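You operate a simulated robot arm through the tools that you are given. There is no shell and no other tool. Be economical: measure what you need, move in short steps, check, and stop when the job is done.

You are at the controls of a simulated two-armed robot. One attempt, no reset.

TASK
On the steel counter by the glass door, fold the striped towel in half, so that its two long edges meet.
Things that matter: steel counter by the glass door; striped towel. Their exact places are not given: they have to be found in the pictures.

The check looks at the end state, three seconds after you hand in, the way a careful person would. Anything else that was tipped, shoved, dropped, spilled or broken makes it a failure. Flat cloth is picked up by pressing the open fingertips on it (5 to 10 N) and closing them slowly along it; thin cloth reads only 2 to 8 mm in the jaws.

THE ROBOT
Two 7-joint arms with two-finger parallel grippers on one trunk, on a base that drives. Base frame: it is fixed to the floor where the robot stands at the start and does not move with it; the origin is under the middle of the robot, x ahead of it, y to its left, z up; the surface under the hand at the start is at about z = 800. Readings come in mm, degrees, newtons and seconds.
The left shoulder is at the start at [70, 163, 1120], the right one opposite. With the tool pointing down near the work surface each hand reaches from about 400 to 880 mm from the robot's upright axis, wherever it stands, measured 20 degrees to its own side. Places, roughly: steel counter by the glass door [600, -500, 800]. Payload 3.43 kg a hand.
The tool frame of a hand sits at the grasp point between the pads (the TCP): z along the fingers, y along the line on which they close. The tips reach 34 mm beyond it. Largest opening 128 mm; finger width 24, thickness 12; the body of the gripper, 48 by 130 mm, starts 96 mm behind the TCP.
Orientation is told as [roll, pitch, yaw] about the base's x, y, z axes, in that order, counted from this pose: with the fingers straight down and closing along the base's y, the tool's x points along the base's -x, its y along +y and its z along -z.

THE INTERFACE
- The arms move only by the tool arm_command. It takes "left_motion", "right_motion" or both (then of equal length, played together; a hand with none holds still); each is a list of rows, each an object of numbers (a shift or turn left out is 0, a gripper value left out holds the last): "jaw": the finger opening in mm, from 0 to 128; "dx", "dy", "dz": the shift along the base's x, y, z in mm; "rx", "ry", "rz": the turn, a rotation vector about the base's x, y, z in degrees. In form: [{"jaw": .., "dx": .., "dy": .., "dz": .., "rx": .., "ry": .., "rz": ..}, ...]. A call has 1 to 8 rows; each row shifts and turns the commanded pose from where the row before left it. Each row takes 0.2 s and may step no farther than 50 mm and 8.6 degrees from the row before; otherwise, or with a gripper value out of range, the whole call is refused. A pose out of reach is approached as far as the arm can. The call stops where the force on the tool passes 40 N (or 10 N more than at its start, if that is more) or the arm is blocked; 0.2 s more then pass. The fingers move at their own pace (about 153 mm/s each) and stop on an object; they squeeze with about 42 N. The grip force told is the motor's: it shows also when the fingers shut on nothing. Time passes only in rows, and 0.2 s behind the last, so rows that do not move let the fingers close. The reply holds the time, the measured pose of the TCP, the force on the tool along the base axes, the opening and the grip force, in the units named above and with some noise, with the torque about the TCP (base axes, N m) and any sound that the robot's microphone picked up.
- Cameras (640 x 400 px; columns grow to the right, rows downward): "scene" is now at [127.2, -24.6, 1333.8]; the picture's right is [-0.29, -0.96, 0.00], its down [-0.67, 0.21, -0.71] and it looks along [0.68, -0.21, -0.70] (base axes); focal length 251 px, centre (320, 200). "left" rides on the left gripper at [76, 11, -160] in its tool frame; the picture's right is [-0.15, 0.99, 0.00], its down [-0.88, -0.13, -0.46] and it looks along [-0.45, -0.07, 0.89] (tool axes); focal length 234 px, centre (320, 200). "right" rides on the right gripper at [76, -11, -160] in its tool frame; the picture's right is [0.15, 0.99, 0.00], its down [-0.88, 0.13, -0.46] and it looks along [-0.45, 0.07, 0.89] (tool axes); focal length 234 px, centre (320, 200).
- get_image(camera): a new picture of that camera. No time passes.
- slide_trunk(by): slides the trunk up (or, below 0, down) by that many mm; the arms and the scene camera ride with it, the base frame stays. It gives what a move gives, with no picture.
- roll_base(legs): drives the robot by 1 to 6 legs, each [ahead, left, turn to the left] in mm, mm and degrees, along the robot's own axes; the way and the turn of a leg run together, so that a leg with both is an arc; at most 1500 mm and 180 degrees a leg. The arms and the cameras ride along, it lands a little off, and it stops where it bumps. It gives what a move gives.
- pan_tilt(pan, tilt): turns the head with the scene camera to pan (to the left, within 86 degrees either way) and tilt (down, from -29 to 69), counted from straight ahead of the robot. It gives what a move gives.
- measure_at(camera, pixels): there is no depth. For up to 12 entries [column, row, z] of the newest picture of that camera ("zoom" is the newest enlarged one), the place [x, y] in the base frame at which the ray of that pixel passes the height z, good to about 3 mm. No time passes.
- close_up(camera, box): a new picture of the part [left, top, right, bottom] of that camera's present view, enlarged. No time passes.
- hand_in(): hands the job in; it is judged then, once.

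Keep the steps short. Do not move on a guess: measure, check each grasp and each placing, and mend mistakes. In all there are 80 turns and 78 pictures (those below and enlarged ones count). Leave the grippers open and the arms clear of the work at the hand-in unless told otherwise, and finish with a single line.

The tools are called after ">>>" as a command line: name --argument value ..., lists and objects as JSON in quotes. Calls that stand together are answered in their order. arm_command: Moves the arms, as the interface text tells. Its arguments: {"type":"object","properties":{"left_motion":{"type":"array","items":{"type":"object","properties":{"jaw":{"type":"number"},"dx":{"type":"number"},"dy":{"type":"number"},"dz":{"type":"number"},"rx":{"type":"number"},"ry":{"type":"number"},"rz":{"type":"number"}}}},"right_motion":{"type":"array","items":{"type":"object","properties":{"jaw":{"type":"number"},"dx":{"type":"number"},"dy":{"type":"number"},"dz":{"type":"number"},"rx":{"type":"number"},"ry":{"type":"number"},"rz":{"type":"number"}}}}},"required":[]} The other tools are called the same way: slide_trunk (by) slides the trunk up or down; roll_base (legs) drives the base; pan_tilt (pan, tilt) turns the head that bears the scene camera; get_image (camera) takes a picture; measure_at (camera, pixels) gives the place at which the rays of pixels pass given heights; close_up (camera, box) takes an enlarged picture of a part of a camera's view; hand_in () hands the job in.

At the start:

```text
time: 0.0
left_ee_pos: [589.4, 119.7, 971.4]
left_orientation: [0.0, 0.0, 0.2]
left_contact_force: [-0.5, -1.0, 0.7]
left_torque: [0.01, -0.01, 0.0]
left_opening: 127.9
left_grasp_force: 0.1
right_ee_pos: [500.8, -334.3, 1039.8]
right_orientation: [0.0, 0.1, 0.0]
right_contact_force: [-0.2, -1.1, 0.2]
right_torque: [-0.01, 0.01, 0.0]
right_opening: 128.1
right_grasp_force: 0.1
trunk travel left (down, up): [-600.0, 340.0]
robot x, y, heading: [2.2, 0.8, 0.1]
head pan, tilt: [-17.0, 44.7]
```

scene: 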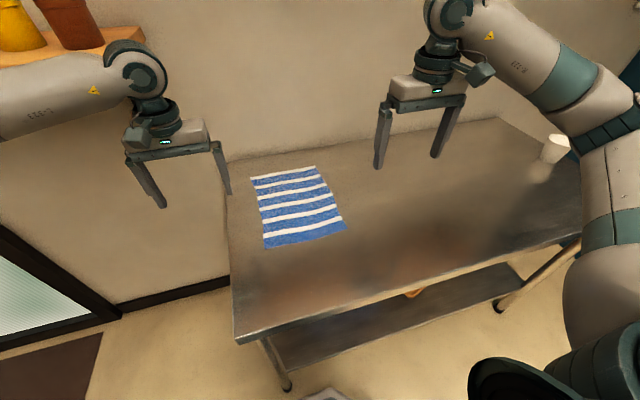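
right: 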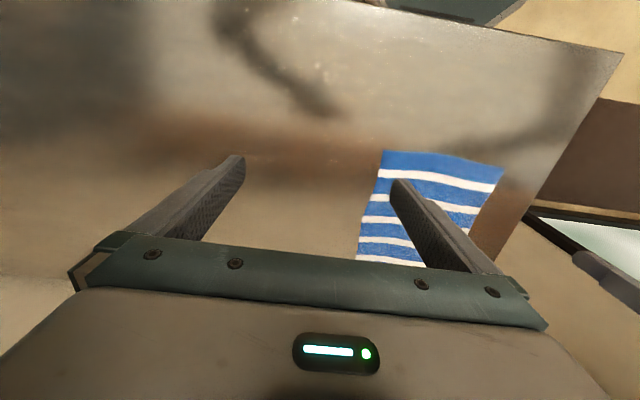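
left: 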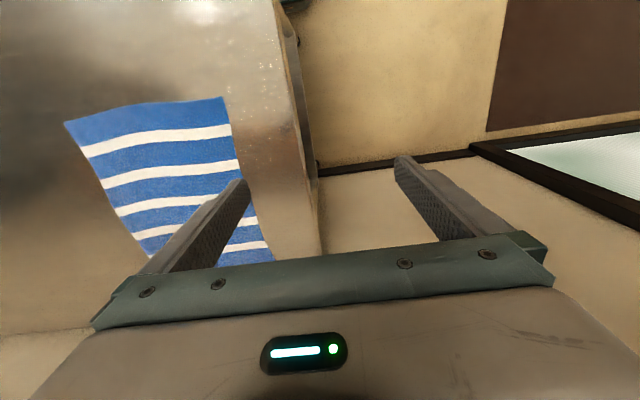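

I see the striped towel at about (250-346, 166-248) in the scene view. I'll enlarge it and measure its corners.

>>> close_up --camera "scene" --box '[220, 140, 380, 260]'

>>> measure_at --camera "scene" --pixels '[[251, 179, 800], [315, 166, 800], [346, 228, 800], [265, 248, 800], [224, 162, 800], [234, 344, 800], [497, 118, 800], [555, 150, 800]]'

```text
3.33 times, centred on (300, 200) of scene
```

zoom: 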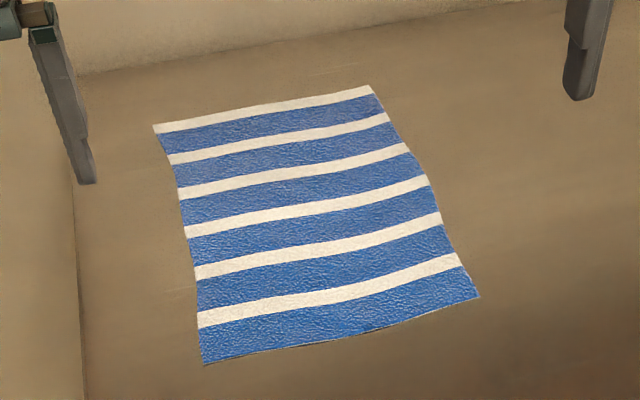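

```text
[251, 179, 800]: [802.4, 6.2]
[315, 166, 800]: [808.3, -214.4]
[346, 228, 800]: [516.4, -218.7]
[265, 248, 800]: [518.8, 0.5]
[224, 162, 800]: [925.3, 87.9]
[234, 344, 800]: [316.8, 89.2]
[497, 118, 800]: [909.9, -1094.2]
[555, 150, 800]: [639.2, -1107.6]
```

>>> measure_at --camera "zoom" --pixels '[[154, 126, 800], [371, 86, 800], [480, 297, 800], [204, 364, 800], [190, 238, 800], [425, 178, 800], [270, 104, 800], [345, 340, 800]]'

```text
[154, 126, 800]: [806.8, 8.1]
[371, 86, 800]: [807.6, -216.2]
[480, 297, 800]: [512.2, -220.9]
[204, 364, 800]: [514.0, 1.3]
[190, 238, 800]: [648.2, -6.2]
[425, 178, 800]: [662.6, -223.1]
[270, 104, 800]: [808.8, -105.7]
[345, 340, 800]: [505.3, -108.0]
```

Towel: long edges run along x (x 513 to 807), at y about 5 and y about -218. Both hands would be in line from here, so I look left to see if there is room to stand at an angle.

>>> pan_tilt --pan 50 --tilt 35

>>> get_image --camera "scene"

>>> pan_tilt --pan 5 --tilt 35

>>> get_image --camera "scene"

```text
time: 1.4
left_ee_pos: [590.0, 118.6, 972.2]
left_orientation: [0.0, 0.0, 0.1]
left_contact_force: [0.5, -0.6, -0.1]
left_torque: [0.02, -0.02, -0.04]
left_opening: 128.0
left_grasp_force: 0.1
right_ee_pos: [500.2, -333.4, 1039.4]
right_orientation: [0.0, 0.0, 0.0]
right_contact_force: [0.2, 0.2, -0.6]
right_torque: [0.01, 0.04, 0.0]
right_opening: 127.9
right_grasp_force: 0.1
trunk travel left (down, up): [-600.0, 340.0]
robot x, y, heading: [-0.8, 2.8, -0.1]
head pan, tilt: [50.0, 35.0]
```

```text
73 pictures are left
```

scene: 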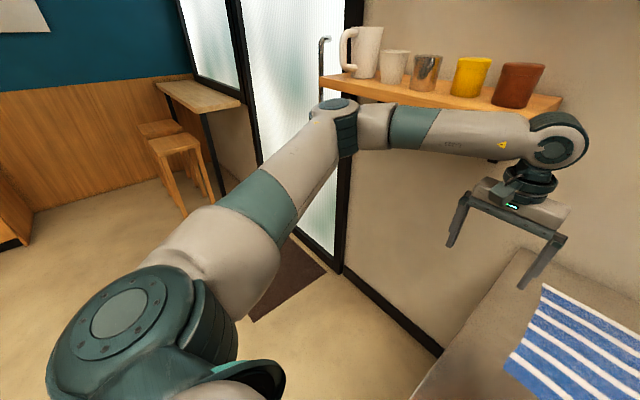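

```text
time: 2.5
left_ee_pos: [588.8, 119.0, 971.0]
left_orientation: [-0.1, 0.1, 0.1]
left_contact_force: [-1.1, -0.3, -0.1]
left_torque: [0.03, -0.02, -0.02]
left_opening: 128.1
left_grasp_force: 0.0
right_ee_pos: [499.9, -333.7, 1039.0]
right_orientation: [0.0, 0.0, 0.1]
right_contact_force: [-0.2, 0.0, 0.6]
right_torque: [-0.01, 0.0, 0.01]
right_opening: 127.9
right_grasp_force: 0.0
trunk travel left (down, up): [-600.0, 340.0]
robot x, y, heading: [2.7, -1.9, 0.1]
head pan, tilt: [5.0, 35.0]
```

```text
72 pictures are left
```

scene: 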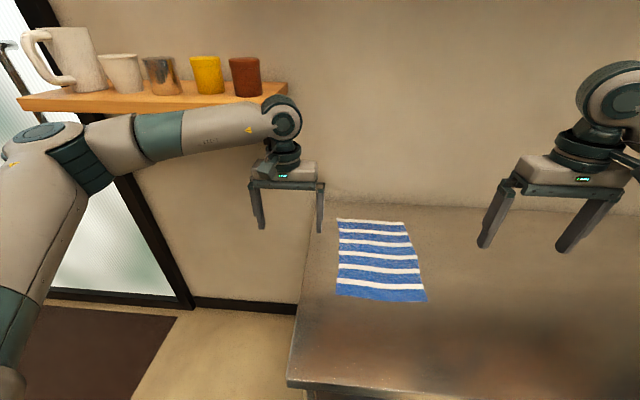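

There is a cup shelf on the left, so I stay put. Left hand will take the near corner (x~540) and right hand the far corner (x~780) of the y~5 edge, both with jaws turned to close along x, so elbows stay outward. First half of the approach, staying high.

>>> arm_command --left_motion '[{"dx": -10, "dy": -10, "rz": -8.5}, {"dx": -10, "dy": -10, "rz": -8.5}, {"dx": -10, "dy": -10, "rz": -8.5}, {"dx": -10, "dy": -10, "rz": -8.5}, {"dx": -7, "dy": -10, "rz": -8.5}, {"dy": -10, "rz": -8.5}]' --right_motion '[{"dx": 25, "dy": 25, "rz": 8.5}, {"dx": 25, "dy": 25, "rz": 8.5}, {"dx": 25, "dy": 25, "rz": 8.5}, {"dx": 25, "dy": 25, "rz": 8.5}, {"dx": 25, "dy": 25, "rz": 8.5}, {"dx": 25, "dy": 25, "rz": 8.5}]'

>>> get_image --camera "scene"

```text
time: 3.9
left_ee_pos: [543.8, 58.2, 970.4]
left_orientation: [0.0, 0.1, -51.1]
left_contact_force: [-0.5, 0.4, 0.0]
left_torque: [0.03, 0.03, 0.0]
left_opening: 128.1
left_grasp_force: 0.0
right_ee_pos: [644.1, -198.9, 1033.3]
right_orientation: [0.6, -0.2, 49.7]
right_contact_force: [-0.1, -0.3, -0.4]
right_torque: [-0.01, -0.02, -0.02]
right_opening: 128.1
right_grasp_force: 0.1
right hand out of reach, approached as far as the arm can: row 6
trunk travel left (down, up): [-600.0, 340.0]
robot x, y, heading: [-2.4, 1.3, -0.1]
head pan, tilt: [5.0, 35.0]
```

```text
71 pictures are left
```

scene: 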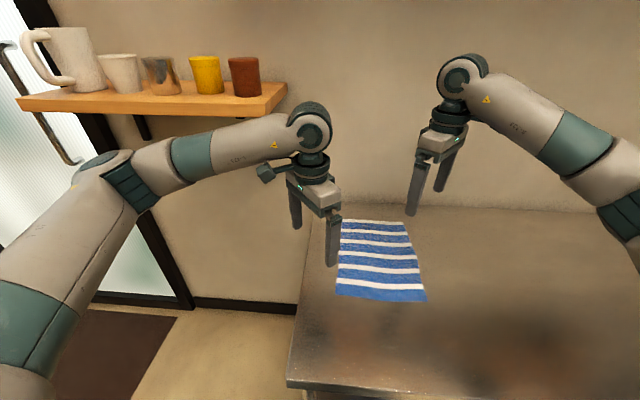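

Right hand ran out of reach because it is high; I lower it while continuing, left hand keeps to its spot.

>>> arm_command --left_motion '[{"dy": -10, "rz": -8.5}, {"dy": -10, "rz": -8.5}, {"dy": -10, "rz": -8.5}, {"dy": -10, "rz": -8.5}, {"dy": -10, "rz": -4.9}]' --right_motion '[{"dz": -45, "rz": 8.5}, {"dz": -45, "dx": 10, "dy": 20, "rz": 8.5}, {"dx": 20, "dy": 40, "dz": -20, "rz": 8.5}, {"dx": 20, "dy": 40, "rz": 8.5}, {"dx": 20, "dy": 40, "rz": 5.5}]'

>>> get_image --camera "scene"

```text
refused: row 2 steps farther than a row can; nothing moved
```

```text
70 pictures are left
```

scene: 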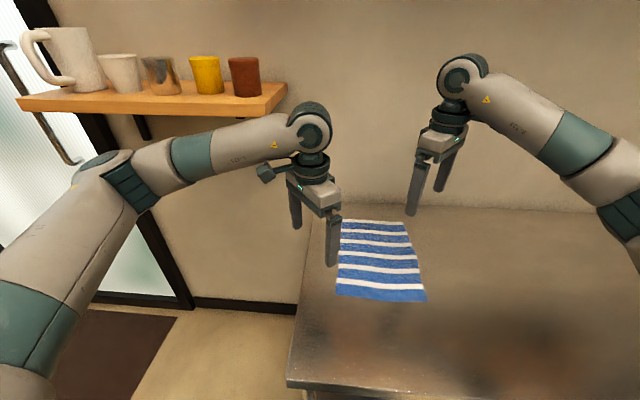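

Refused for one row length; same move with shorter rows.

>>> arm_command --left_motion '[{"dy": -10, "rz": -8.5}, {"dy": -10, "rz": -8.5}, {"dy": -10, "rz": -8.5}, {"dy": -10, "rz": -8.5}, {"dy": -10, "rz": -4.9}]' --right_motion '[{"dz": -45, "rz": 8.5}, {"dz": -40, "dx": 10, "dy": 20, "rz": 8.5}, {"dx": 20, "dy": 35, "dz": -20, "rz": 8.5}, {"dx": 20, "dy": 40, "rz": 8.5}, {"dx": 20, "dy": 40, "rz": 5.5}]'

>>> get_image --camera "scene"

```text
time: 5.1
left_ee_pos: [542.0, 28.1, 970.5]
left_orientation: [0.0, 0.0, -76.4]
left_contact_force: [0.7, 0.5, -0.7]
left_torque: [-0.01, 0.0, -0.02]
left_opening: 127.9
left_grasp_force: 0.0
left hand out of reach, approached as far as the arm can: row 4, 5
right_ee_pos: [639.3, -190.8, 1035.8]
right_orientation: [0.8, -0.2, 51.1]
right_contact_force: [-0.4, 0.4, 0.4]
right_torque: [-0.02, 0.02, 0.03]
right_opening: 127.9
right_grasp_force: 0.2
right hand out of reach, approached as far as the arm can: row 1, 2, 3, 4, 5
trunk travel left (down, up): [-600.0, 340.0]
robot x, y, heading: [0.0, -0.1, -0.1]
head pan, tilt: [5.0, 35.0]
```

```text
69 pictures are left
```

scene: 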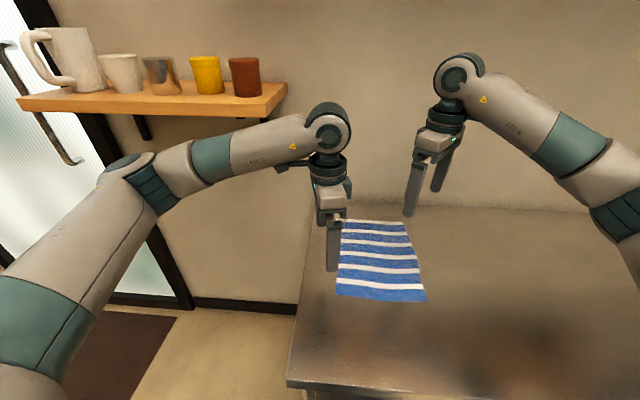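

Both ran into limits in yaw, it seems. I test the right hand: straight down, turning back.

>>> arm_command --right_motion '[{"dz": -40, "rz": -8.5}, {"dz": -40, "rz": -8.5}, {"rz": -8.5}, {"rz": -8.5}, {"rz": -8.5}, {"rz": -8.5}, {"rz": -8.5}, {"rz": -8.5}]' --left_motion '[{"rz": 8.5}, {"rz": 8.5}, {"rz": 8.5}, {"rz": 8.5}, {"rz": 8.5}, {"rz": 8.5}, {"rz": 8.5}, {"rz": 8.5}]'

>>> arm_command --right_motion '[{"rz": -8.5}, {"rz": -8.5}, {"rz": -8.5}, {"rz": -8.5}, {"rz": -8.5}, {"rz": -8.5}, {"rz": -8.5}, {"rz": -8.5}]' --left_motion '[{"rz": 8.5}, {"rz": 8.5}, {"rz": 8.5}, {"rz": 8.5}, {"rz": 8.5}, {"rz": 8.5}, {"rz": 8.5}, {"rz": 8.5}]'

```text
time: 6.9
left_ee_pos: [542.2, 28.7, 971.0]
left_orientation: [0.0, -0.1, -8.2]
left_contact_force: [0.1, 0.4, 0.1]
left_torque: [-0.02, -0.02, -0.02]
left_opening: 128.0
left_grasp_force: 0.1
right_ee_pos: [639.2, -191.2, 955.3]
right_orientation: [0.8, -0.2, -17.2]
right_contact_force: [-0.7, 0.0, -0.2]
right_torque: [0.01, 0.01, 0.02]
right_opening: 128.2
right_grasp_force: 0.1
trunk travel left (down, up): [-600.0, 340.0]
robot x, y, heading: [1.3, -1.6, -0.3]
head pan, tilt: [5.0, 35.0]
```

```text
time: 8.7
left_ee_pos: [543.2, 29.1, 970.8]
left_orientation: [0.0, 0.0, 59.7]
left_contact_force: [0.1, 0.5, -0.4]
left_torque: [0.02, -0.04, -0.02]
left_opening: 128.0
left_grasp_force: 0.0
right_ee_pos: [639.7, -189.7, 954.5]
right_orientation: [0.9, -0.2, -85.1]
right_contact_force: [0.3, -0.5, -0.4]
right_torque: [0.02, 0.01, 0.01]
right_opening: 128.1
right_grasp_force: 0.1
trunk travel left (down, up): [-600.0, 340.0]
robot x, y, heading: [0.3, 0.5, -0.2]
head pan, tilt: [5.0, 35.0]
```

The other yaw direction works. Finish the turn and bring both hands over the edge, right hand to (778,0), left to (542,-4).

>>> arm_command --left_motion '[{"rz": 8.0, "dy": -8}, {"rz": 8.0, "dy": -8}, {"rz": 8.0, "dy": -8}, {"rz": 6.3, "dy": -9}, {"dz": -20}, {"dz": -20}]' --right_motion '[{"rz": -4.9, "dx": 23, "dy": 31, "dz": -4}, {"dx": 23, "dy": 31, "dz": -4}, {"dx": 23, "dy": 31, "dz": -4}, {"dx": 23, "dy": 32, "dz": -4}, {"dx": 23, "dy": 32, "dz": -4}, {"dx": 23, "dy": 33, "dz": -4}]'

>>> get_image --camera "scene"

```text
time: 10.1
left_ee_pos: [543.8, -3.2, 931.5]
left_orientation: [0.0, 0.0, 90.0]
left_contact_force: [-0.6, 0.3, 0.1]
left_torque: [-0.08, 0.01, 0.0]
left_opening: 127.9
left_grasp_force: 0.0
right_ee_pos: [778.9, 1.6, 930.2]
right_orientation: [0.8, -0.3, -89.8]
right_contact_force: [0.4, 1.0, 0.2]
right_torque: [-0.02, -0.02, -0.01]
right_opening: 128.2
right_grasp_force: 0.0
trunk travel left (down, up): [-600.0, 340.0]
robot x, y, heading: [1.0, -1.9, 0.1]
head pan, tilt: [5.0, 35.0]
```

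```text
68 pictures are left
```

scene: 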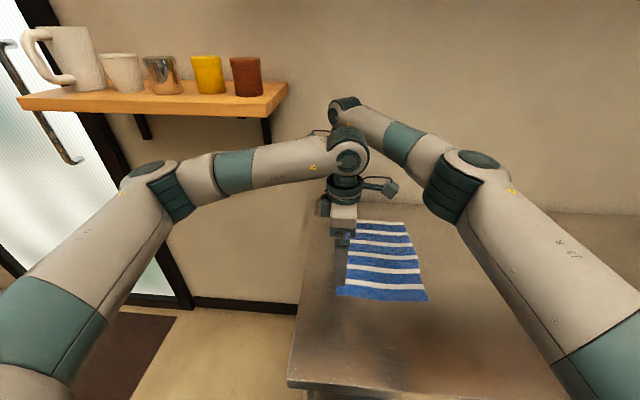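

Both hands are above the edge. Check from both wrist cameras where the edge lies.

>>> get_image --camera "left"

>>> get_image --camera "right"

```text
67 pictures are left
```

left: 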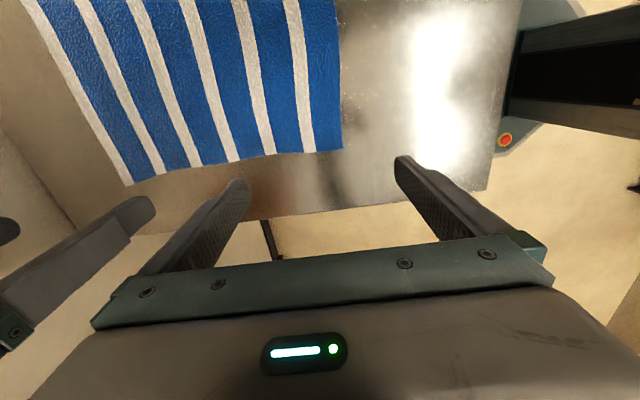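

```text
66 pictures are left
```

right: 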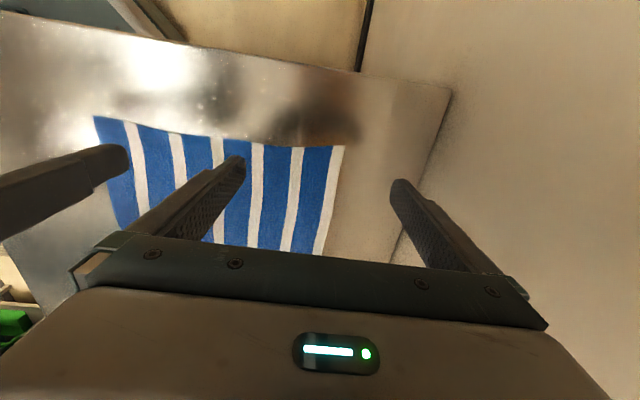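

>>> measure_at --camera "left" --pixels '[[341, 149, 800], [130, 184, 800], [275, 154, 800], [308, 152, 800], [192, 168, 800], [336, 0, 800]]'

>>> measure_at --camera "right" --pixels '[[343, 147, 800], [95, 117, 800], [318, 253, 800], [120, 223, 800]]'

```text
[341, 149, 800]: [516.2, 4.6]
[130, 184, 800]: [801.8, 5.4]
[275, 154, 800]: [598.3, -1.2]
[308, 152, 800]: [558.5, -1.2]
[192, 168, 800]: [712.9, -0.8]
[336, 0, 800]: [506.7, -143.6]
```

```text
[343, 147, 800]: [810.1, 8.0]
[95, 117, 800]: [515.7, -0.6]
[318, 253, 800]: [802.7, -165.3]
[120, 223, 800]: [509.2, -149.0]
```

Edge located: near corner (515,3), far corner (806,7). I narrow jaws to 30 mm, shift 3-6 mm inward and go down to just above the counter.

>>> arm_command --left_motion '[{"jaw": 30, "dx": 2, "dy": -5}, {"dz": -30}, {"dz": -30}, {"dz": -20}, {"dz": -8}]' --right_motion '[{"jaw": 30, "dx": -3, "dy": -6}, {"dz": -30}, {"dz": -30}, {"dz": -20}, {"dz": -7}]'

>>> close_up --camera "left" --box '[160, 80, 480, 280]'

>>> close_up --camera "right" --box '[160, 80, 480, 280]'

```text
time: 11.3
left_ee_pos: [544.6, -7.9, 844.5]
left_orientation: [0.0, 0.0, 90.0]
left_contact_force: [0.2, 0.1, 0.3]
left_torque: [0.0, 0.01, -0.01]
left_opening: 30.0
left_grasp_force: 0.0
right_ee_pos: [775.6, -5.8, 842.1]
right_orientation: [0.8, -0.2, -89.9]
right_contact_force: [-0.2, 0.1, -0.1]
right_torque: [0.04, -0.02, -0.01]
right_opening: 29.8
right_grasp_force: 0.2
trunk travel left (down, up): [-600.0, 340.0]
robot x, y, heading: [-1.7, 2.1, 0.1]
head pan, tilt: [5.0, 35.0]
```

```text
2.00 times, centred on (320, 180) of left
```

zoom: 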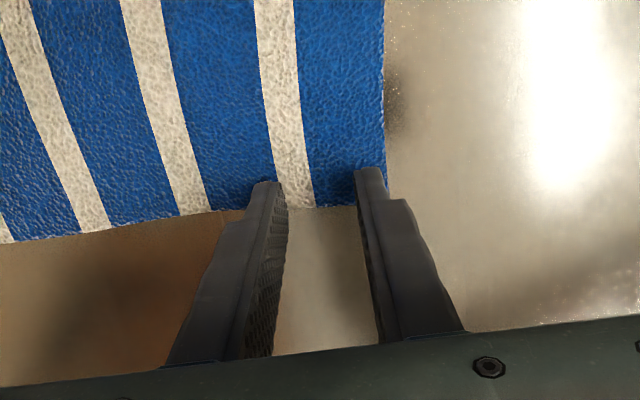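

```text
2.00 times, centred on (320, 180) of right
```

zoom: 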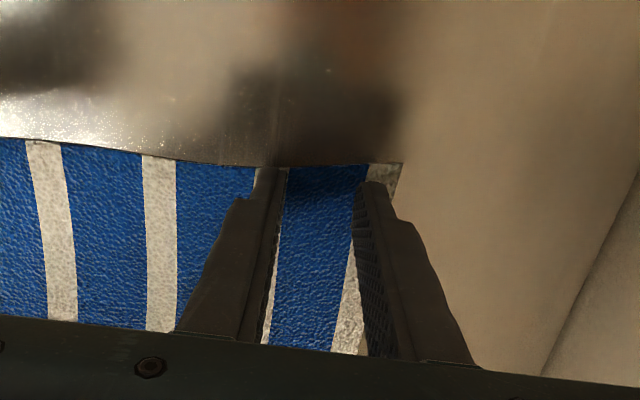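

Fingertips straddle the corner areas. Left goes 3 mm more onto the cloth; now press down gently.

>>> arm_command --left_motion '[{"dy": -3, "dz": -4}, {"dz": -3}, {"dz": -2}, {}]' --right_motion '[{"dz": -3}, {"dz": -2}, {"dz": -2}, {}]'

```text
time: 12.3
left_ee_pos: [544.1, -11.5, 835.7]
left_orientation: [0.0, 0.0, 89.9]
left_contact_force: [0.2, 0.3, 8.0]
left_torque: [0.01, 0.02, -0.02]
left_opening: 30.0
left_grasp_force: 0.1
right_ee_pos: [774.1, -6.2, 836.1]
right_orientation: [0.8, -0.2, -89.9]
right_contact_force: [-0.1, 0.2, -0.2]
right_torque: [0.0, 0.01, -0.03]
right_opening: 30.0
right_grasp_force: 0.0
trunk travel left (down, up): [-600.0, 340.0]
robot x, y, heading: [-2.7, 2.9, -0.0]
head pan, tilt: [5.0, 35.0]
```

Left presses at 8 N; right still just above.

>>> arm_command --right_motion '[{"dz": -1.2}, {}]'

```text
time: 12.9
left_ee_pos: [545.8, -10.2, 835.7]
left_orientation: [0.0, 0.0, 89.8]
left_contact_force: [1.1, -0.5, 8.7]
left_torque: [-0.02, -0.02, 0.01]
left_opening: 29.8
left_grasp_force: 0.1
right_ee_pos: [773.5, -6.7, 836.3]
right_orientation: [0.9, -0.2, -89.9]
right_contact_force: [-0.4, 0.4, 1.5]
right_torque: [-0.02, 0.02, -0.03]
right_opening: 29.8
right_grasp_force: 0.0
trunk travel left (down, up): [-600.0, 340.0]
robot x, y, heading: [-2.1, -0.3, 0.1]
head pan, tilt: [5.0, 35.0]
```

>>> arm_command --right_motion '[{"dz": -1}, {}]'

```text
time: 13.5
left_ee_pos: [544.9, -11.1, 835.8]
left_orientation: [0.0, 0.2, 89.9]
left_contact_force: [2.3, -1.0, 8.8]
left_torque: [0.04, -0.05, 0.0]
left_opening: 29.8
left_grasp_force: 0.0
right_ee_pos: [773.6, -6.4, 836.2]
right_orientation: [0.9, 0.0, -89.8]
right_contact_force: [1.5, 0.2, 7.3]
right_torque: [0.04, 0.14, 0.03]
right_opening: 29.6
right_grasp_force: 0.1
trunk travel left (down, up): [-600.0, 340.0]
robot x, y, heading: [-2.0, 1.9, -0.1]
head pan, tilt: [5.0, 35.0]
```

Both press at 7-9 N. Close slowly, 4 mm a row.

>>> arm_command --left_motion '[{"jaw": 26}, {"jaw": 22}, {"jaw": 18}, {"jaw": 14}, {"jaw": 10}, {"jaw": 6}, {"jaw": 2}, {"jaw": 0}]' --right_motion '[{"jaw": 26}, {"jaw": 22}, {"jaw": 18}, {"jaw": 14}, {"jaw": 10}, {"jaw": 6}, {"jaw": 2}, {"jaw": 0}]'

>>> close_up --camera "left" --box '[160, 80, 480, 280]'

>>> close_up --camera "right" --box '[160, 80, 480, 280]'

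```text
time: 15.3
left_ee_pos: [543.8, -11.9, 835.4]
left_orientation: [-0.1, 0.0, 89.9]
left_contact_force: [-0.3, 0.7, 5.0]
left_torque: [0.01, 0.02, 0.02]
left_opening: 0.0
left_grasp_force: 32.5
right_ee_pos: [773.0, -7.2, 836.0]
right_orientation: [0.9, -0.2, -89.9]
right_contact_force: [0.1, -0.2, 9.6]
right_torque: [0.01, 0.05, 0.0]
right_opening: 1.8
right_grasp_force: 36.9
trunk travel left (down, up): [-600.0, 340.0]
robot x, y, heading: [-1.8, 0.0, -0.0]
head pan, tilt: [5.0, 35.0]
```

```text
2.00 times, centred on (320, 180) of left
```

zoom: 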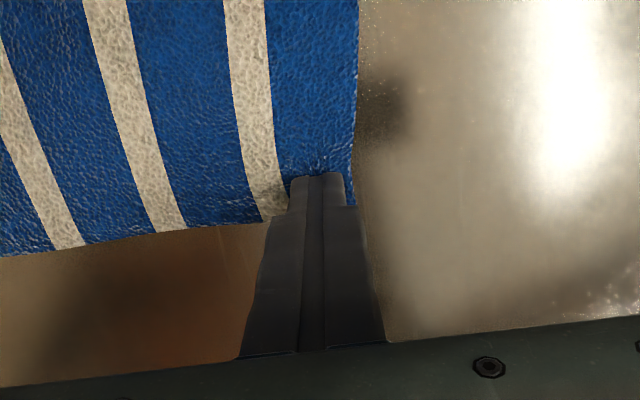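

```text
2.00 times, centred on (320, 180) of right
```

zoom: 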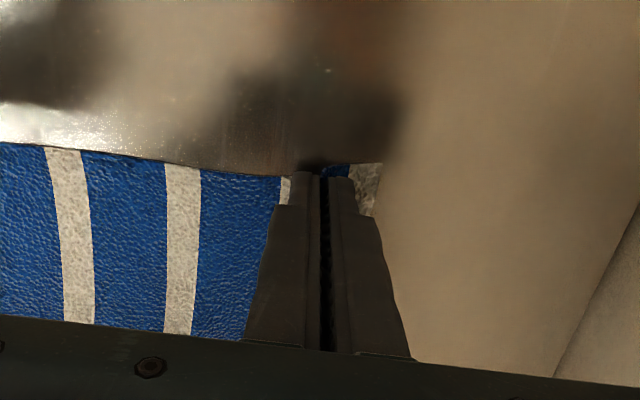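

Right reads 1.8 mm with a tuck visible, likely gripped; left reads 0.0, it missed. Left lifts, opens, moves further onto the cloth.

>>> arm_command --left_motion '[{"dz": 10}, {"jaw": 36, "dx": 10, "dy": -5}, {}]'

>>> close_up --camera "left" --box '[160, 80, 480, 280]'

```text
time: 16.1
left_ee_pos: [553.9, -15.2, 845.4]
left_orientation: [-0.1, 0.0, 90.0]
left_contact_force: [0.8, -0.4, 0.0]
left_torque: [0.02, -0.01, -0.01]
left_opening: 36.1
left_grasp_force: 0.0
right_ee_pos: [773.7, -6.4, 834.8]
right_orientation: [0.9, -0.2, -89.8]
right_contact_force: [-0.8, -0.7, 11.4]
right_torque: [0.04, 0.12, -0.01]
right_opening: 2.4
right_grasp_force: 37.2
trunk travel left (down, up): [-600.0, 340.0]
robot x, y, heading: [-0.9, -1.3, 0.1]
head pan, tilt: [5.0, 35.0]
```

```text
2.00 times, centred on (320, 180) of left
```

zoom: 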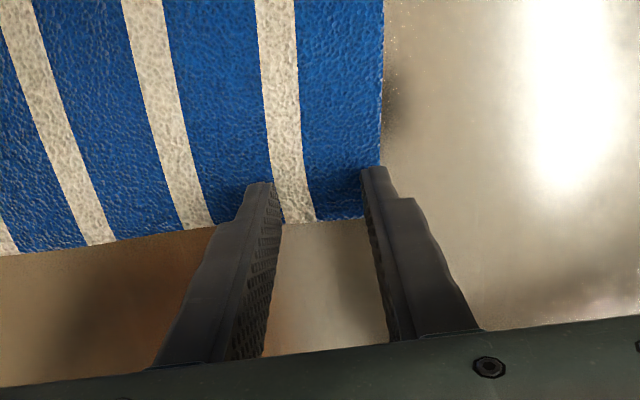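

>>> measure_at --camera "zoom" --pixels '[[362, 218, 800], [381, 160, 800], [315, 222, 800], [250, 230, 800], [300, 100, 800]]'

```text
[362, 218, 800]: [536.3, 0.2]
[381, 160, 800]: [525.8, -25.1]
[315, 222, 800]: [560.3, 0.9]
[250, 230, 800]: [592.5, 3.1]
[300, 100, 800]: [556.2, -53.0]
```

The short edge now lies at x≈526, so I shift the left hand +9 mm in x and press again.

>>> arm_command --left_motion '[{"dx": 9}, {"dz": -6}, {"dz": -3}, {"dz": -1}, {}]'

```text
time: 17.3
left_ee_pos: [563.0, -15.7, 835.0]
left_orientation: [-0.2, 0.1, 89.9]
left_contact_force: [1.3, 0.3, 9.5]
left_torque: [0.09, 0.12, 0.0]
left_opening: 35.7
left_grasp_force: 0.0
right_ee_pos: [772.6, -7.2, 834.8]
right_orientation: [0.9, -0.3, -89.9]
right_contact_force: [1.1, -0.8, 9.8]
right_torque: [0.06, 0.04, 0.02]
right_opening: 2.3
right_grasp_force: 36.7
trunk travel left (down, up): [-600.0, 340.0]
robot x, y, heading: [0.4, 1.5, 0.2]
head pan, tilt: [5.0, 35.0]
```

>>> arm_command --left_motion '[{"jaw": 32}, {"jaw": 28}, {"jaw": 24}, {"jaw": 20}, {"jaw": 16}, {"jaw": 12}, {"jaw": 8}, {"jaw": 5}]'

>>> arm_command --left_motion '[{"jaw": 2}, {"jaw": 0}, {}]'

>>> close_up --camera "left" --box '[160, 80, 480, 280]'

```text
time: 19.1
left_ee_pos: [562.9, -15.4, 834.2]
left_orientation: [-0.2, 0.0, 89.8]
left_contact_force: [6.0, 0.5, 20.0]
left_torque: [0.05, -0.08, -0.02]
left_opening: 6.4
left_grasp_force: 1.5
right_ee_pos: [772.6, -5.4, 835.7]
right_orientation: [0.8, -0.2, -89.9]
right_contact_force: [-3.9, -0.2, 4.0]
right_torque: [-0.02, 0.2, -0.03]
right_opening: 2.1
right_grasp_force: 36.5
trunk travel left (down, up): [-600.0, 340.0]
robot x, y, heading: [3.0, -2.6, 0.2]
head pan, tilt: [5.0, 35.0]
```

```text
time: 19.9
left_ee_pos: [562.4, -15.9, 835.7]
left_orientation: [-0.2, 0.0, 89.9]
left_contact_force: [8.1, -0.1, 21.0]
left_torque: [0.06, -0.17, 0.03]
left_opening: 1.9
left_grasp_force: 36.1
right_ee_pos: [772.3, -6.7, 835.0]
right_orientation: [1.0, -0.2, -89.9]
right_contact_force: [-9.4, -1.0, 2.5]
right_torque: [-0.01, 0.31, -0.06]
right_opening: 2.3
right_grasp_force: 36.7
trunk travel left (down, up): [-600.0, 340.0]
robot x, y, heading: [-2.7, 1.5, 0.2]
head pan, tilt: [5.0, 35.0]
```

```text
2.00 times, centred on (320, 180) of left
```

zoom: 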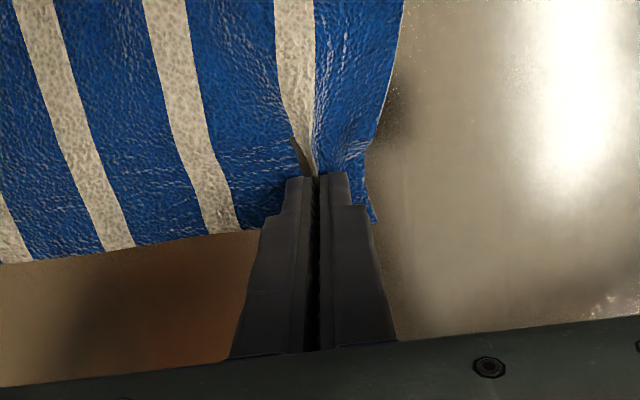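

Both hands hold cloth (1.9 and 2.3 mm) with 8 N of tension between them. I slacken that 3 mm each and lift a little to check the hold.

>>> arm_command --left_motion '[{"dx": 2, "dz": 5}, {"dx": 1, "dz": 10, "dy": -3}, {"dz": 15, "dy": -5}, {"dz": 15, "dy": -7}]' --right_motion '[{"dx": -2, "dz": 5}, {"dx": -1, "dz": 10, "dy": -3}, {"dz": 15, "dy": -5}, {"dz": 15, "dy": -7}]'

>>> get_image --camera "left"

>>> get_image --camera "scene"

```text
time: 20.9
left_ee_pos: [567.2, -31.9, 879.9]
left_orientation: [0.0, -0.1, 89.8]
left_contact_force: [0.7, 0.6, -0.8]
left_torque: [-0.01, -0.05, 0.02]
left_opening: 1.8
left_grasp_force: 36.5
right_ee_pos: [772.4, -22.4, 879.3]
right_orientation: [0.8, -0.2, -90.0]
right_contact_force: [-1.3, -0.2, -0.7]
right_torque: [0.03, 0.03, 0.03]
right_opening: 2.2
right_grasp_force: 36.7
trunk travel left (down, up): [-600.0, 340.0]
robot x, y, heading: [-1.9, 0.3, 0.2]
head pan, tilt: [5.0, 35.0]
```

```text
59 pictures are left
```

left: 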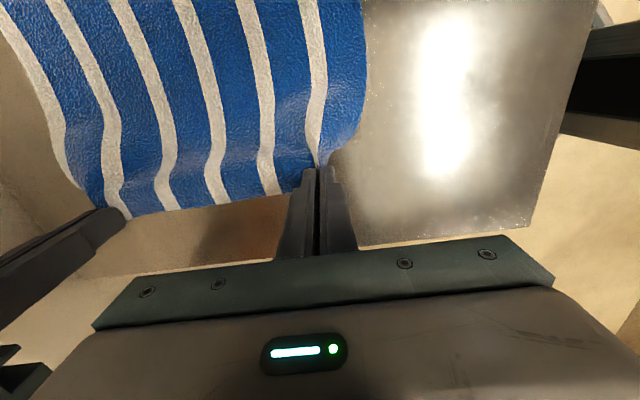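

```text
58 pictures are left
```

scene: 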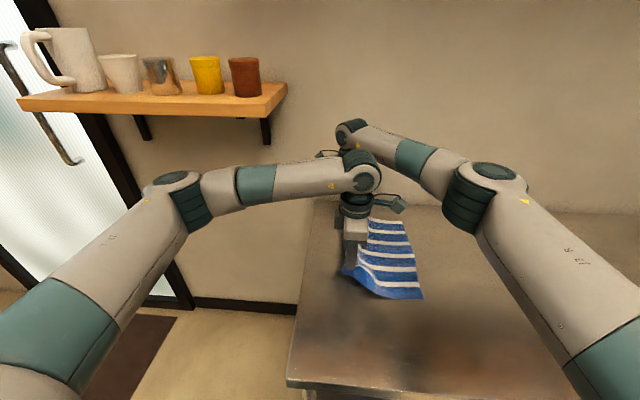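

The edge lifts cleanly. Now the arc over the fold line (y≈-110), rolling the hands so the edge turns over with it.

>>> arm_command --left_motion '[{"dy": -22.7, "dz": 21.7, "rx": 8}, {"dy": -29.7, "dz": 16, "rx": 8}, {"dy": -29.4, "dz": 6.3, "rx": 8}, {}]' --right_motion '[{"dy": -24.2, "dz": 21.7, "rx": 8}, {"dy": -31.2, "dz": 16, "rx": 8}, {"dy": -30.9, "dz": 6.3, "rx": 8}, {}]'

>>> get_image --camera "scene"

>>> get_image --camera "left"

```text
time: 21.9
left_ee_pos: [567.5, -110.4, 923.6]
left_orientation: [0.0, -23.9, 89.9]
left_contact_force: [1.7, 0.3, -0.6]
left_torque: [-0.02, -0.09, -0.02]
left_opening: 2.2
left_grasp_force: 36.4
right_ee_pos: [771.6, -104.8, 925.7]
right_orientation: [1.0, 23.8, -89.8]
right_contact_force: [-2.7, 0.3, 0.3]
right_torque: [-0.07, 0.08, -0.02]
right_opening: 1.9
right_grasp_force: 36.9
trunk travel left (down, up): [-600.0, 340.0]
robot x, y, heading: [1.5, 0.5, 0.2]
head pan, tilt: [5.0, 35.0]
```

```text
57 pictures are left
```

scene: 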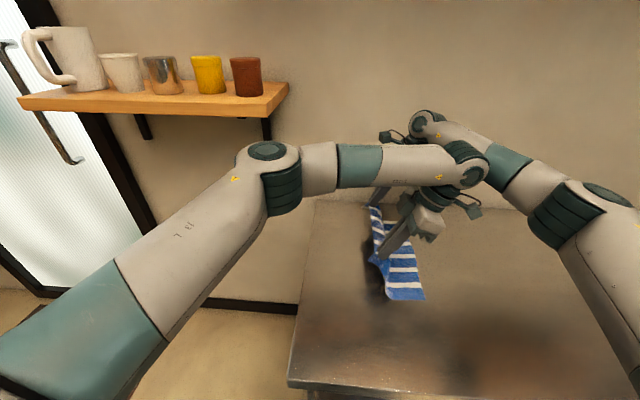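

```text
56 pictures are left
```

left: 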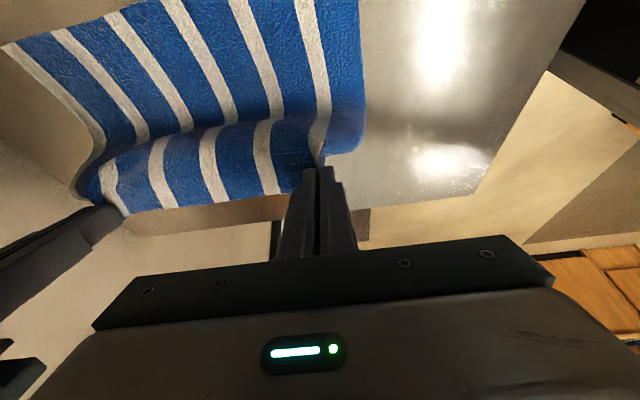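

Cloth follows. Continue the arc and roll.

>>> arm_command --left_motion '[{"dy": -29.2, "dz": -3.2, "rx": 8}, {"dy": -28.9, "dz": -10.8, "rx": 8}, {"dy": -25.4, "dz": -19.2, "rx": 8}, {}]' --right_motion '[{"dy": -30.7, "dz": -3.2, "rx": 8}, {"dy": -30.4, "dz": -10.8, "rx": 8}, {"dy": -26.9, "dz": -19.2, "rx": 8}, {}]'

>>> get_image --camera "scene"

>>> get_image --camera "left"

>>> get_image --camera "right"

```text
time: 22.6
left_ee_pos: [556.2, -111.0, 904.6]
left_orientation: [-1.5, -41.9, 91.0]
left_contact_force: [25.9, -8.2, -0.9]
left_torque: [-0.22, -0.7, -0.62]
left_opening: 2.1
left_grasp_force: 36.9
left hand out of reach, approached as far as the arm can: row 2, 3
right_ee_pos: [764.6, -169.9, 904.3]
right_orientation: [-0.4, 42.5, -89.3]
right_contact_force: [-25.6, 7.2, 0.5]
right_torque: [0.26, 0.78, 0.49]
right_opening: 2.3
right_grasp_force: 36.9
trunk travel left (down, up): [-600.0, 340.0]
robot x, y, heading: [2.2, 0.2, 0.0]
head pan, tilt: [5.0, 35.0]
stopped in row 3 (right hand): the force on the tool passed its limit at 49 N (the readings are from after the stop); the commanded pose is now the measured one
```

```text
55 pictures are left
```

scene: 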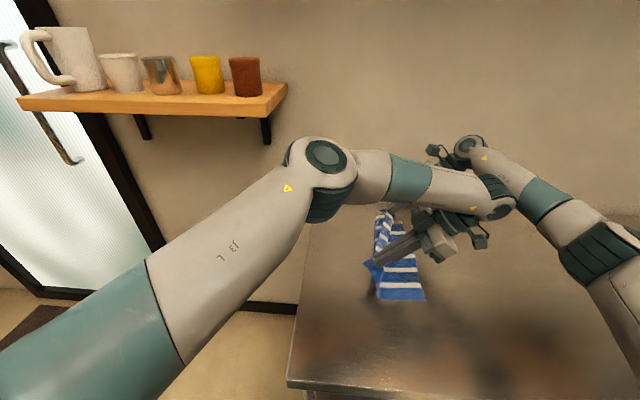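

```text
54 pictures are left
```

left: 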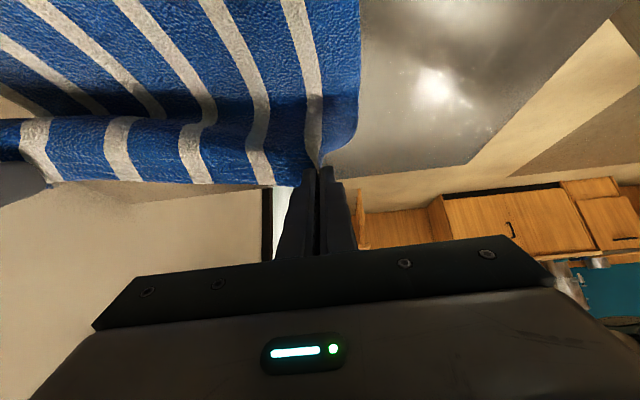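

```text
53 pictures are left
```

right: 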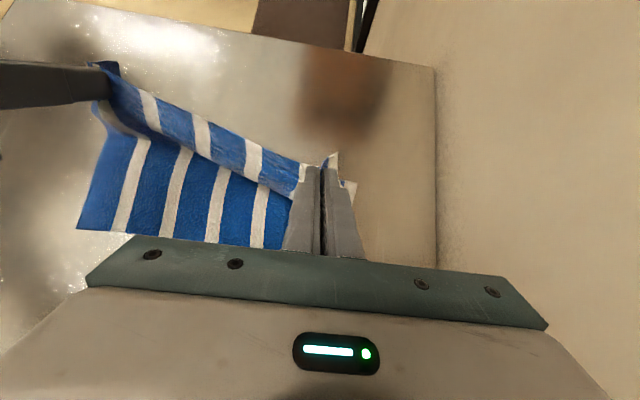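

Left ran out of range at that roll, the right ran ahead and stretched the cloth. I bring the right hand back level with the left.

>>> arm_command --left_motion '[{"dx": 3}, {"dx": 3}, {}]' --right_motion '[{"dy": 25}, {"dy": 25}, {}]'

>>> get_image --camera "right"

```text
time: 23.4
left_ee_pos: [557.8, -114.0, 904.6]
left_orientation: [-1.1, -42.0, 90.6]
left_contact_force: [6.8, -0.2, -0.2]
left_torque: [0.02, -0.2, -0.14]
left_opening: 2.1
left_grasp_force: 36.7
right_ee_pos: [767.2, -122.8, 905.0]
right_orientation: [0.2, 42.4, -89.7]
right_contact_force: [-7.9, 1.0, -0.8]
right_torque: [0.03, 0.21, 0.11]
right_opening: 2.1
right_grasp_force: 36.6
trunk travel left (down, up): [-600.0, 340.0]
robot x, y, heading: [-0.3, 1.1, -0.0]
head pan, tilt: [5.0, 35.0]
```

```text
52 pictures are left
```

right: 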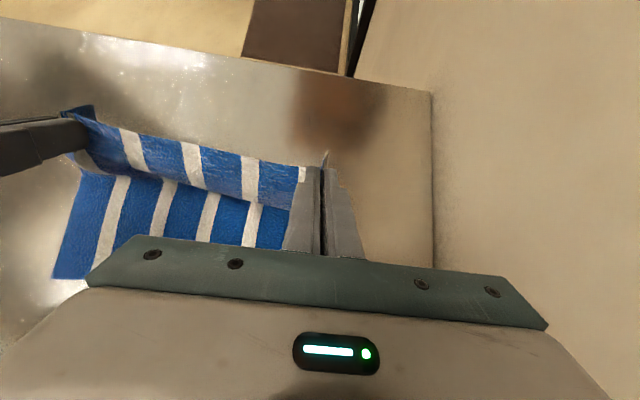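

Level again. The easiest way to carry both hands right without changing the wrists is rolling the base sideways ~90 mm; I check the floor on the right first.

>>> pan_tilt --pan -60 --tilt 66

>>> get_image --camera "scene"

>>> pan_tilt --pan -20 --tilt 55

>>> get_image --camera "scene"

```text
time: 24.8
left_ee_pos: [558.6, -112.6, 904.4]
left_orientation: [-1.1, -42.0, 90.7]
left_contact_force: [4.4, 0.0, -0.4]
left_torque: [-0.02, -0.13, -0.11]
left_opening: 1.9
left_grasp_force: 37.4
right_ee_pos: [769.3, -122.2, 903.3]
right_orientation: [0.0, 42.5, -89.5]
right_contact_force: [-5.9, 0.1, -0.4]
right_torque: [0.04, 0.13, 0.12]
right_opening: 2.5
right_grasp_force: 37.3
trunk travel left (down, up): [-600.0, 340.0]
robot x, y, heading: [1.5, -2.2, 0.0]
head pan, tilt: [-60.0, 66.0]
```

```text
51 pictures are left
```

scene: 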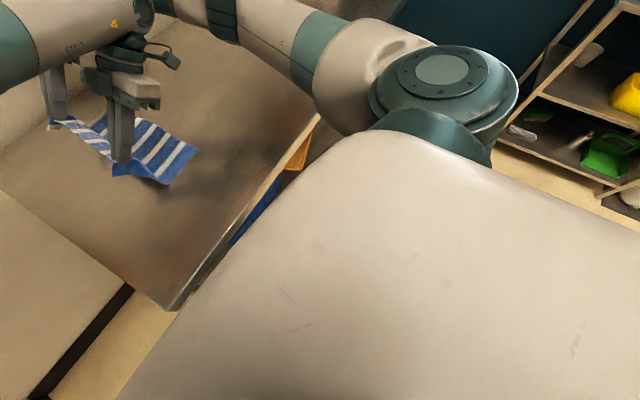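

```text
time: 25.8
left_ee_pos: [558.5, -113.3, 905.6]
left_orientation: [-1.1, -42.0, 90.7]
left_contact_force: [6.0, 0.3, 0.5]
left_torque: [-0.04, -0.12, -0.09]
left_opening: 2.1
left_grasp_force: 36.6
right_ee_pos: [766.5, -122.1, 905.4]
right_orientation: [0.0, 42.4, -89.6]
right_contact_force: [-6.2, 0.2, 0.0]
right_torque: [0.01, 0.18, 0.11]
right_opening: 2.0
right_grasp_force: 37.1
trunk travel left (down, up): [-600.0, 340.0]
robot x, y, heading: [1.3, -1.1, -0.1]
head pan, tilt: [-20.0, 55.0]
```

```text
50 pictures are left
```

scene: 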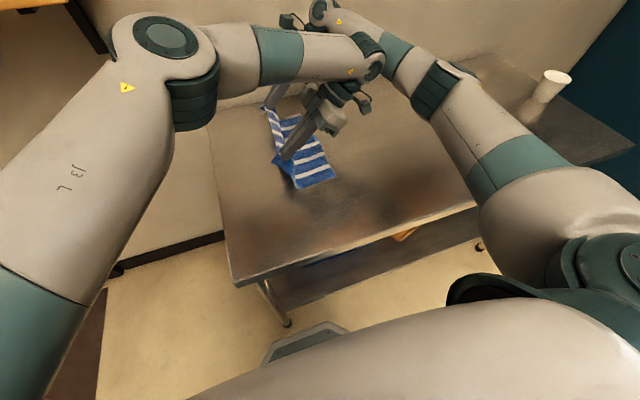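

Floor is clear (the grey thing is my own base). Roll right 50 mm first.

>>> roll_base --legs '[[0, -50, 0]]'

>>> get_image --camera "scene"

```text
time: 26.8
left_ee_pos: [558.5, -163.4, 905.0]
left_orientation: [-1.0, -42.0, 90.7]
left_contact_force: [5.4, 0.4, -1.0]
left_torque: [0.01, -0.11, -0.12]
left_opening: 2.0
left_grasp_force: 36.4
right_ee_pos: [766.2, -173.7, 905.4]
right_orientation: [0.1, 42.5, -89.5]
right_contact_force: [-4.6, 1.4, 0.2]
right_torque: [-0.02, 0.17, 0.17]
right_opening: 2.3
right_grasp_force: 36.9
trunk travel left (down, up): [-600.0, 340.0]
robot x, y, heading: [1.1, -53.1, -0.2]
head pan, tilt: [-20.0, 55.0]
```

```text
49 pictures are left
```

scene: 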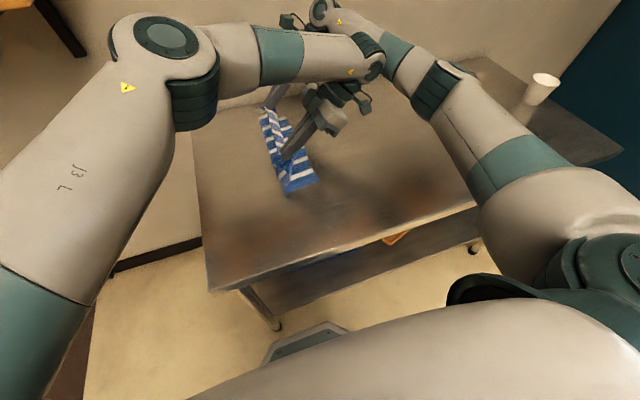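

Works well. Lower 22 mm, then roll another 35 mm.

>>> arm_command --left_motion '[{"dz": -12}, {"dz": -10}]' --right_motion '[{"dz": -12, "dy": 3}, {"dz": -10, "dy": 3}]'

>>> roll_base --legs '[[0, -35, 0]]'

>>> close_up --camera "scene" --box '[210, 80, 370, 220]'

>>> get_image --camera "right"

>>> get_image --camera "left"

```text
time: 27.4
left_ee_pos: [560.7, -162.1, 883.7]
left_orientation: [-1.1, -42.0, 90.7]
left_contact_force: [3.5, -0.8, 1.0]
left_torque: [0.01, -0.1, -0.07]
left_opening: 1.9
left_grasp_force: 35.8
right_ee_pos: [768.0, -166.2, 881.6]
right_orientation: [-0.1, 42.5, -89.5]
right_contact_force: [-4.1, 0.8, 0.5]
right_torque: [0.01, 0.12, 0.08]
right_opening: 2.2
right_grasp_force: 37.5
trunk travel left (down, up): [-600.0, 340.0]
robot x, y, heading: [0.2, -48.7, 0.0]
head pan, tilt: [-20.0, 55.0]
```

```text
time: 28.2
left_ee_pos: [558.7, -195.2, 884.5]
left_orientation: [-1.2, -42.0, 90.7]
left_contact_force: [5.1, -0.4, -0.1]
left_torque: [-0.02, -0.12, -0.1]
left_opening: 2.0
left_grasp_force: 36.6
right_ee_pos: [767.5, -197.2, 881.3]
right_orientation: [0.1, 42.4, -89.5]
right_contact_force: [-3.7, 0.1, 0.6]
right_torque: [0.02, 0.14, 0.07]
right_opening: 1.8
right_grasp_force: 37.0
trunk travel left (down, up): [-600.0, 340.0]
robot x, y, heading: [-0.1, -84.5, 0.2]
head pan, tilt: [-20.0, 55.0]
```

```text
2.86 times, centred on (290, 150) of scene
```

zoom: 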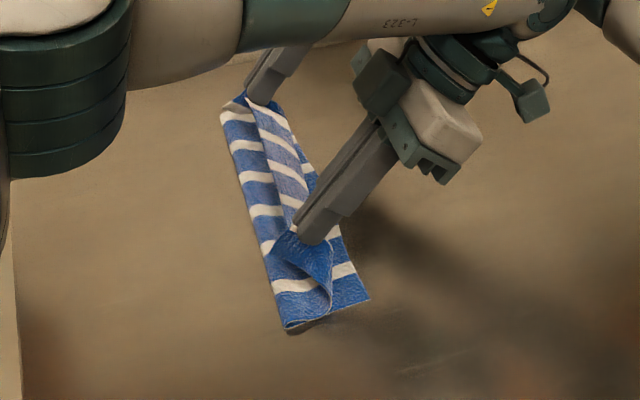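

```text
47 pictures are left
```

right: 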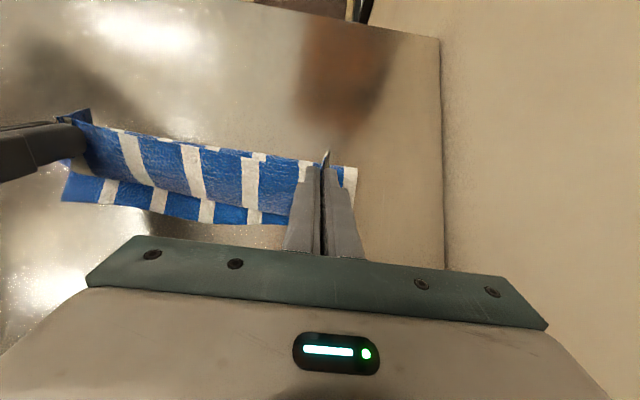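

```text
46 pictures are left
```

left: 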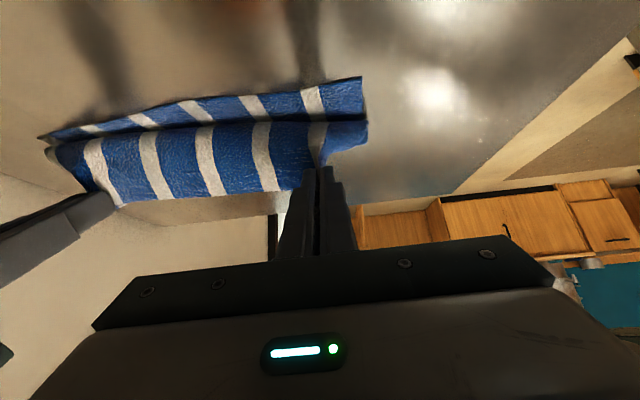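

The edge still needs to turn over more. I try 16° more roll on both, pivoting at the tips.

>>> arm_command --left_motion '[{"rx": 8, "dy": -3, "dz": -3}, {"rx": 8, "dy": -3, "dz": -4}, {}]' --right_motion '[{"rx": 8, "dy": -3, "dz": -3}, {"rx": 8, "dy": -3, "dz": -4}, {}]'

```text
time: 28.8
left_ee_pos: [551.1, -136.3, 881.0]
left_orientation: [-3.4, -54.7, 92.4]
left_contact_force: [23.2, -7.2, -1.2]
left_torque: [-0.18, -0.47, -0.75]
left_opening: 2.0
left_grasp_force: 36.5
left hand out of reach, approached as far as the arm can: row 1, 2
right_ee_pos: [760.6, -194.9, 874.2]
right_orientation: [-1.0, 56.0, -88.8]
right_contact_force: [-24.1, 7.2, 0.5]
right_torque: [0.21, 0.59, 0.58]
right_opening: 2.2
right_grasp_force: 36.3
trunk travel left (down, up): [-600.0, 340.0]
robot x, y, heading: [0.7, -80.9, -0.2]
head pan, tilt: [-20.0, 55.0]
stopped in row 2 (right hand): the force on the tool passed its limit at 46 N (the readings are from after the stop); the commanded pose is now the measured one
```

Left reached 55° roll but slid back in y to -136. I bring the right hand level, then roll the base further right.

>>> arm_command --right_motion '[{"dy": 28}, {"dy": 28}, {}]' --left_motion '[{"dx": 3}, {"dx": 3}, {}]'

>>> roll_base --legs '[[0, -70, 0]]'

>>> close_up --camera "scene" --box '[190, 80, 350, 220]'

>>> get_image --camera "right"

```text
time: 29.6
left_ee_pos: [553.4, -135.6, 880.1]
left_orientation: [-2.6, -54.8, 91.8]
left_contact_force: [3.6, 0.5, -1.2]
left_torque: [-0.04, -0.11, -0.09]
left_opening: 2.0
left_grasp_force: 36.5
right_ee_pos: [763.7, -142.3, 873.9]
right_orientation: [-0.4, 55.7, -89.0]
right_contact_force: [-4.5, -0.1, 0.2]
right_torque: [-0.01, 0.16, 0.09]
right_opening: 2.2
right_grasp_force: 36.7
trunk travel left (down, up): [-600.0, 340.0]
robot x, y, heading: [-2.7, -83.1, -0.1]
head pan, tilt: [-20.0, 55.0]
```

```text
time: 30.6
left_ee_pos: [554.0, -206.1, 881.5]
left_orientation: [-2.8, -54.8, 92.0]
left_contact_force: [3.5, -0.5, -0.6]
left_torque: [0.02, -0.08, -0.09]
left_opening: 2.1
left_grasp_force: 36.9
right_ee_pos: [762.5, -211.8, 873.7]
right_orientation: [-0.6, 55.7, -88.9]
right_contact_force: [-2.5, -0.3, -0.2]
right_torque: [0.04, 0.09, 0.06]
right_opening: 2.3
right_grasp_force: 36.4
trunk travel left (down, up): [-600.0, 340.0]
robot x, y, heading: [-0.2, -149.9, 0.2]
head pan, tilt: [-20.0, 55.0]
```

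```text
2.86 times, centred on (270, 150) of scene
```

zoom: 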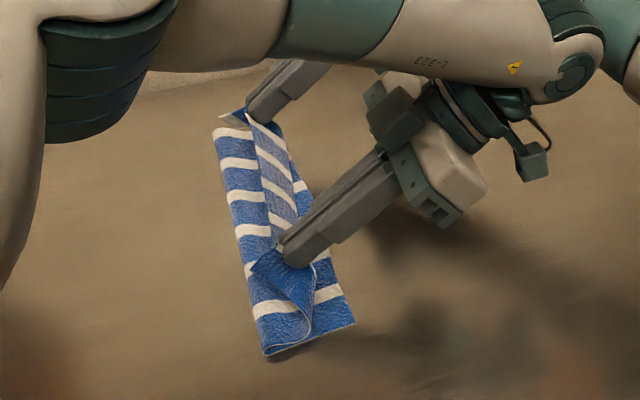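

```text
44 pictures are left
```

right: 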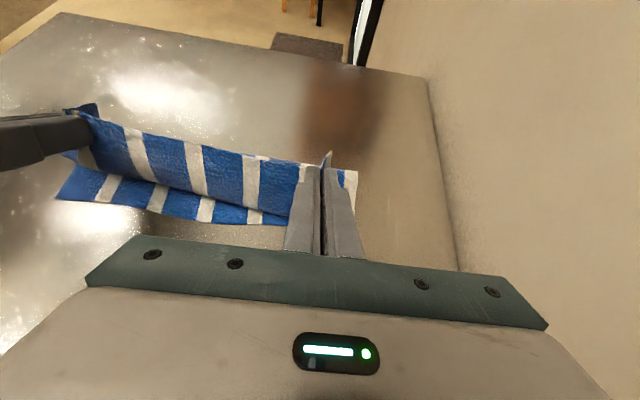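

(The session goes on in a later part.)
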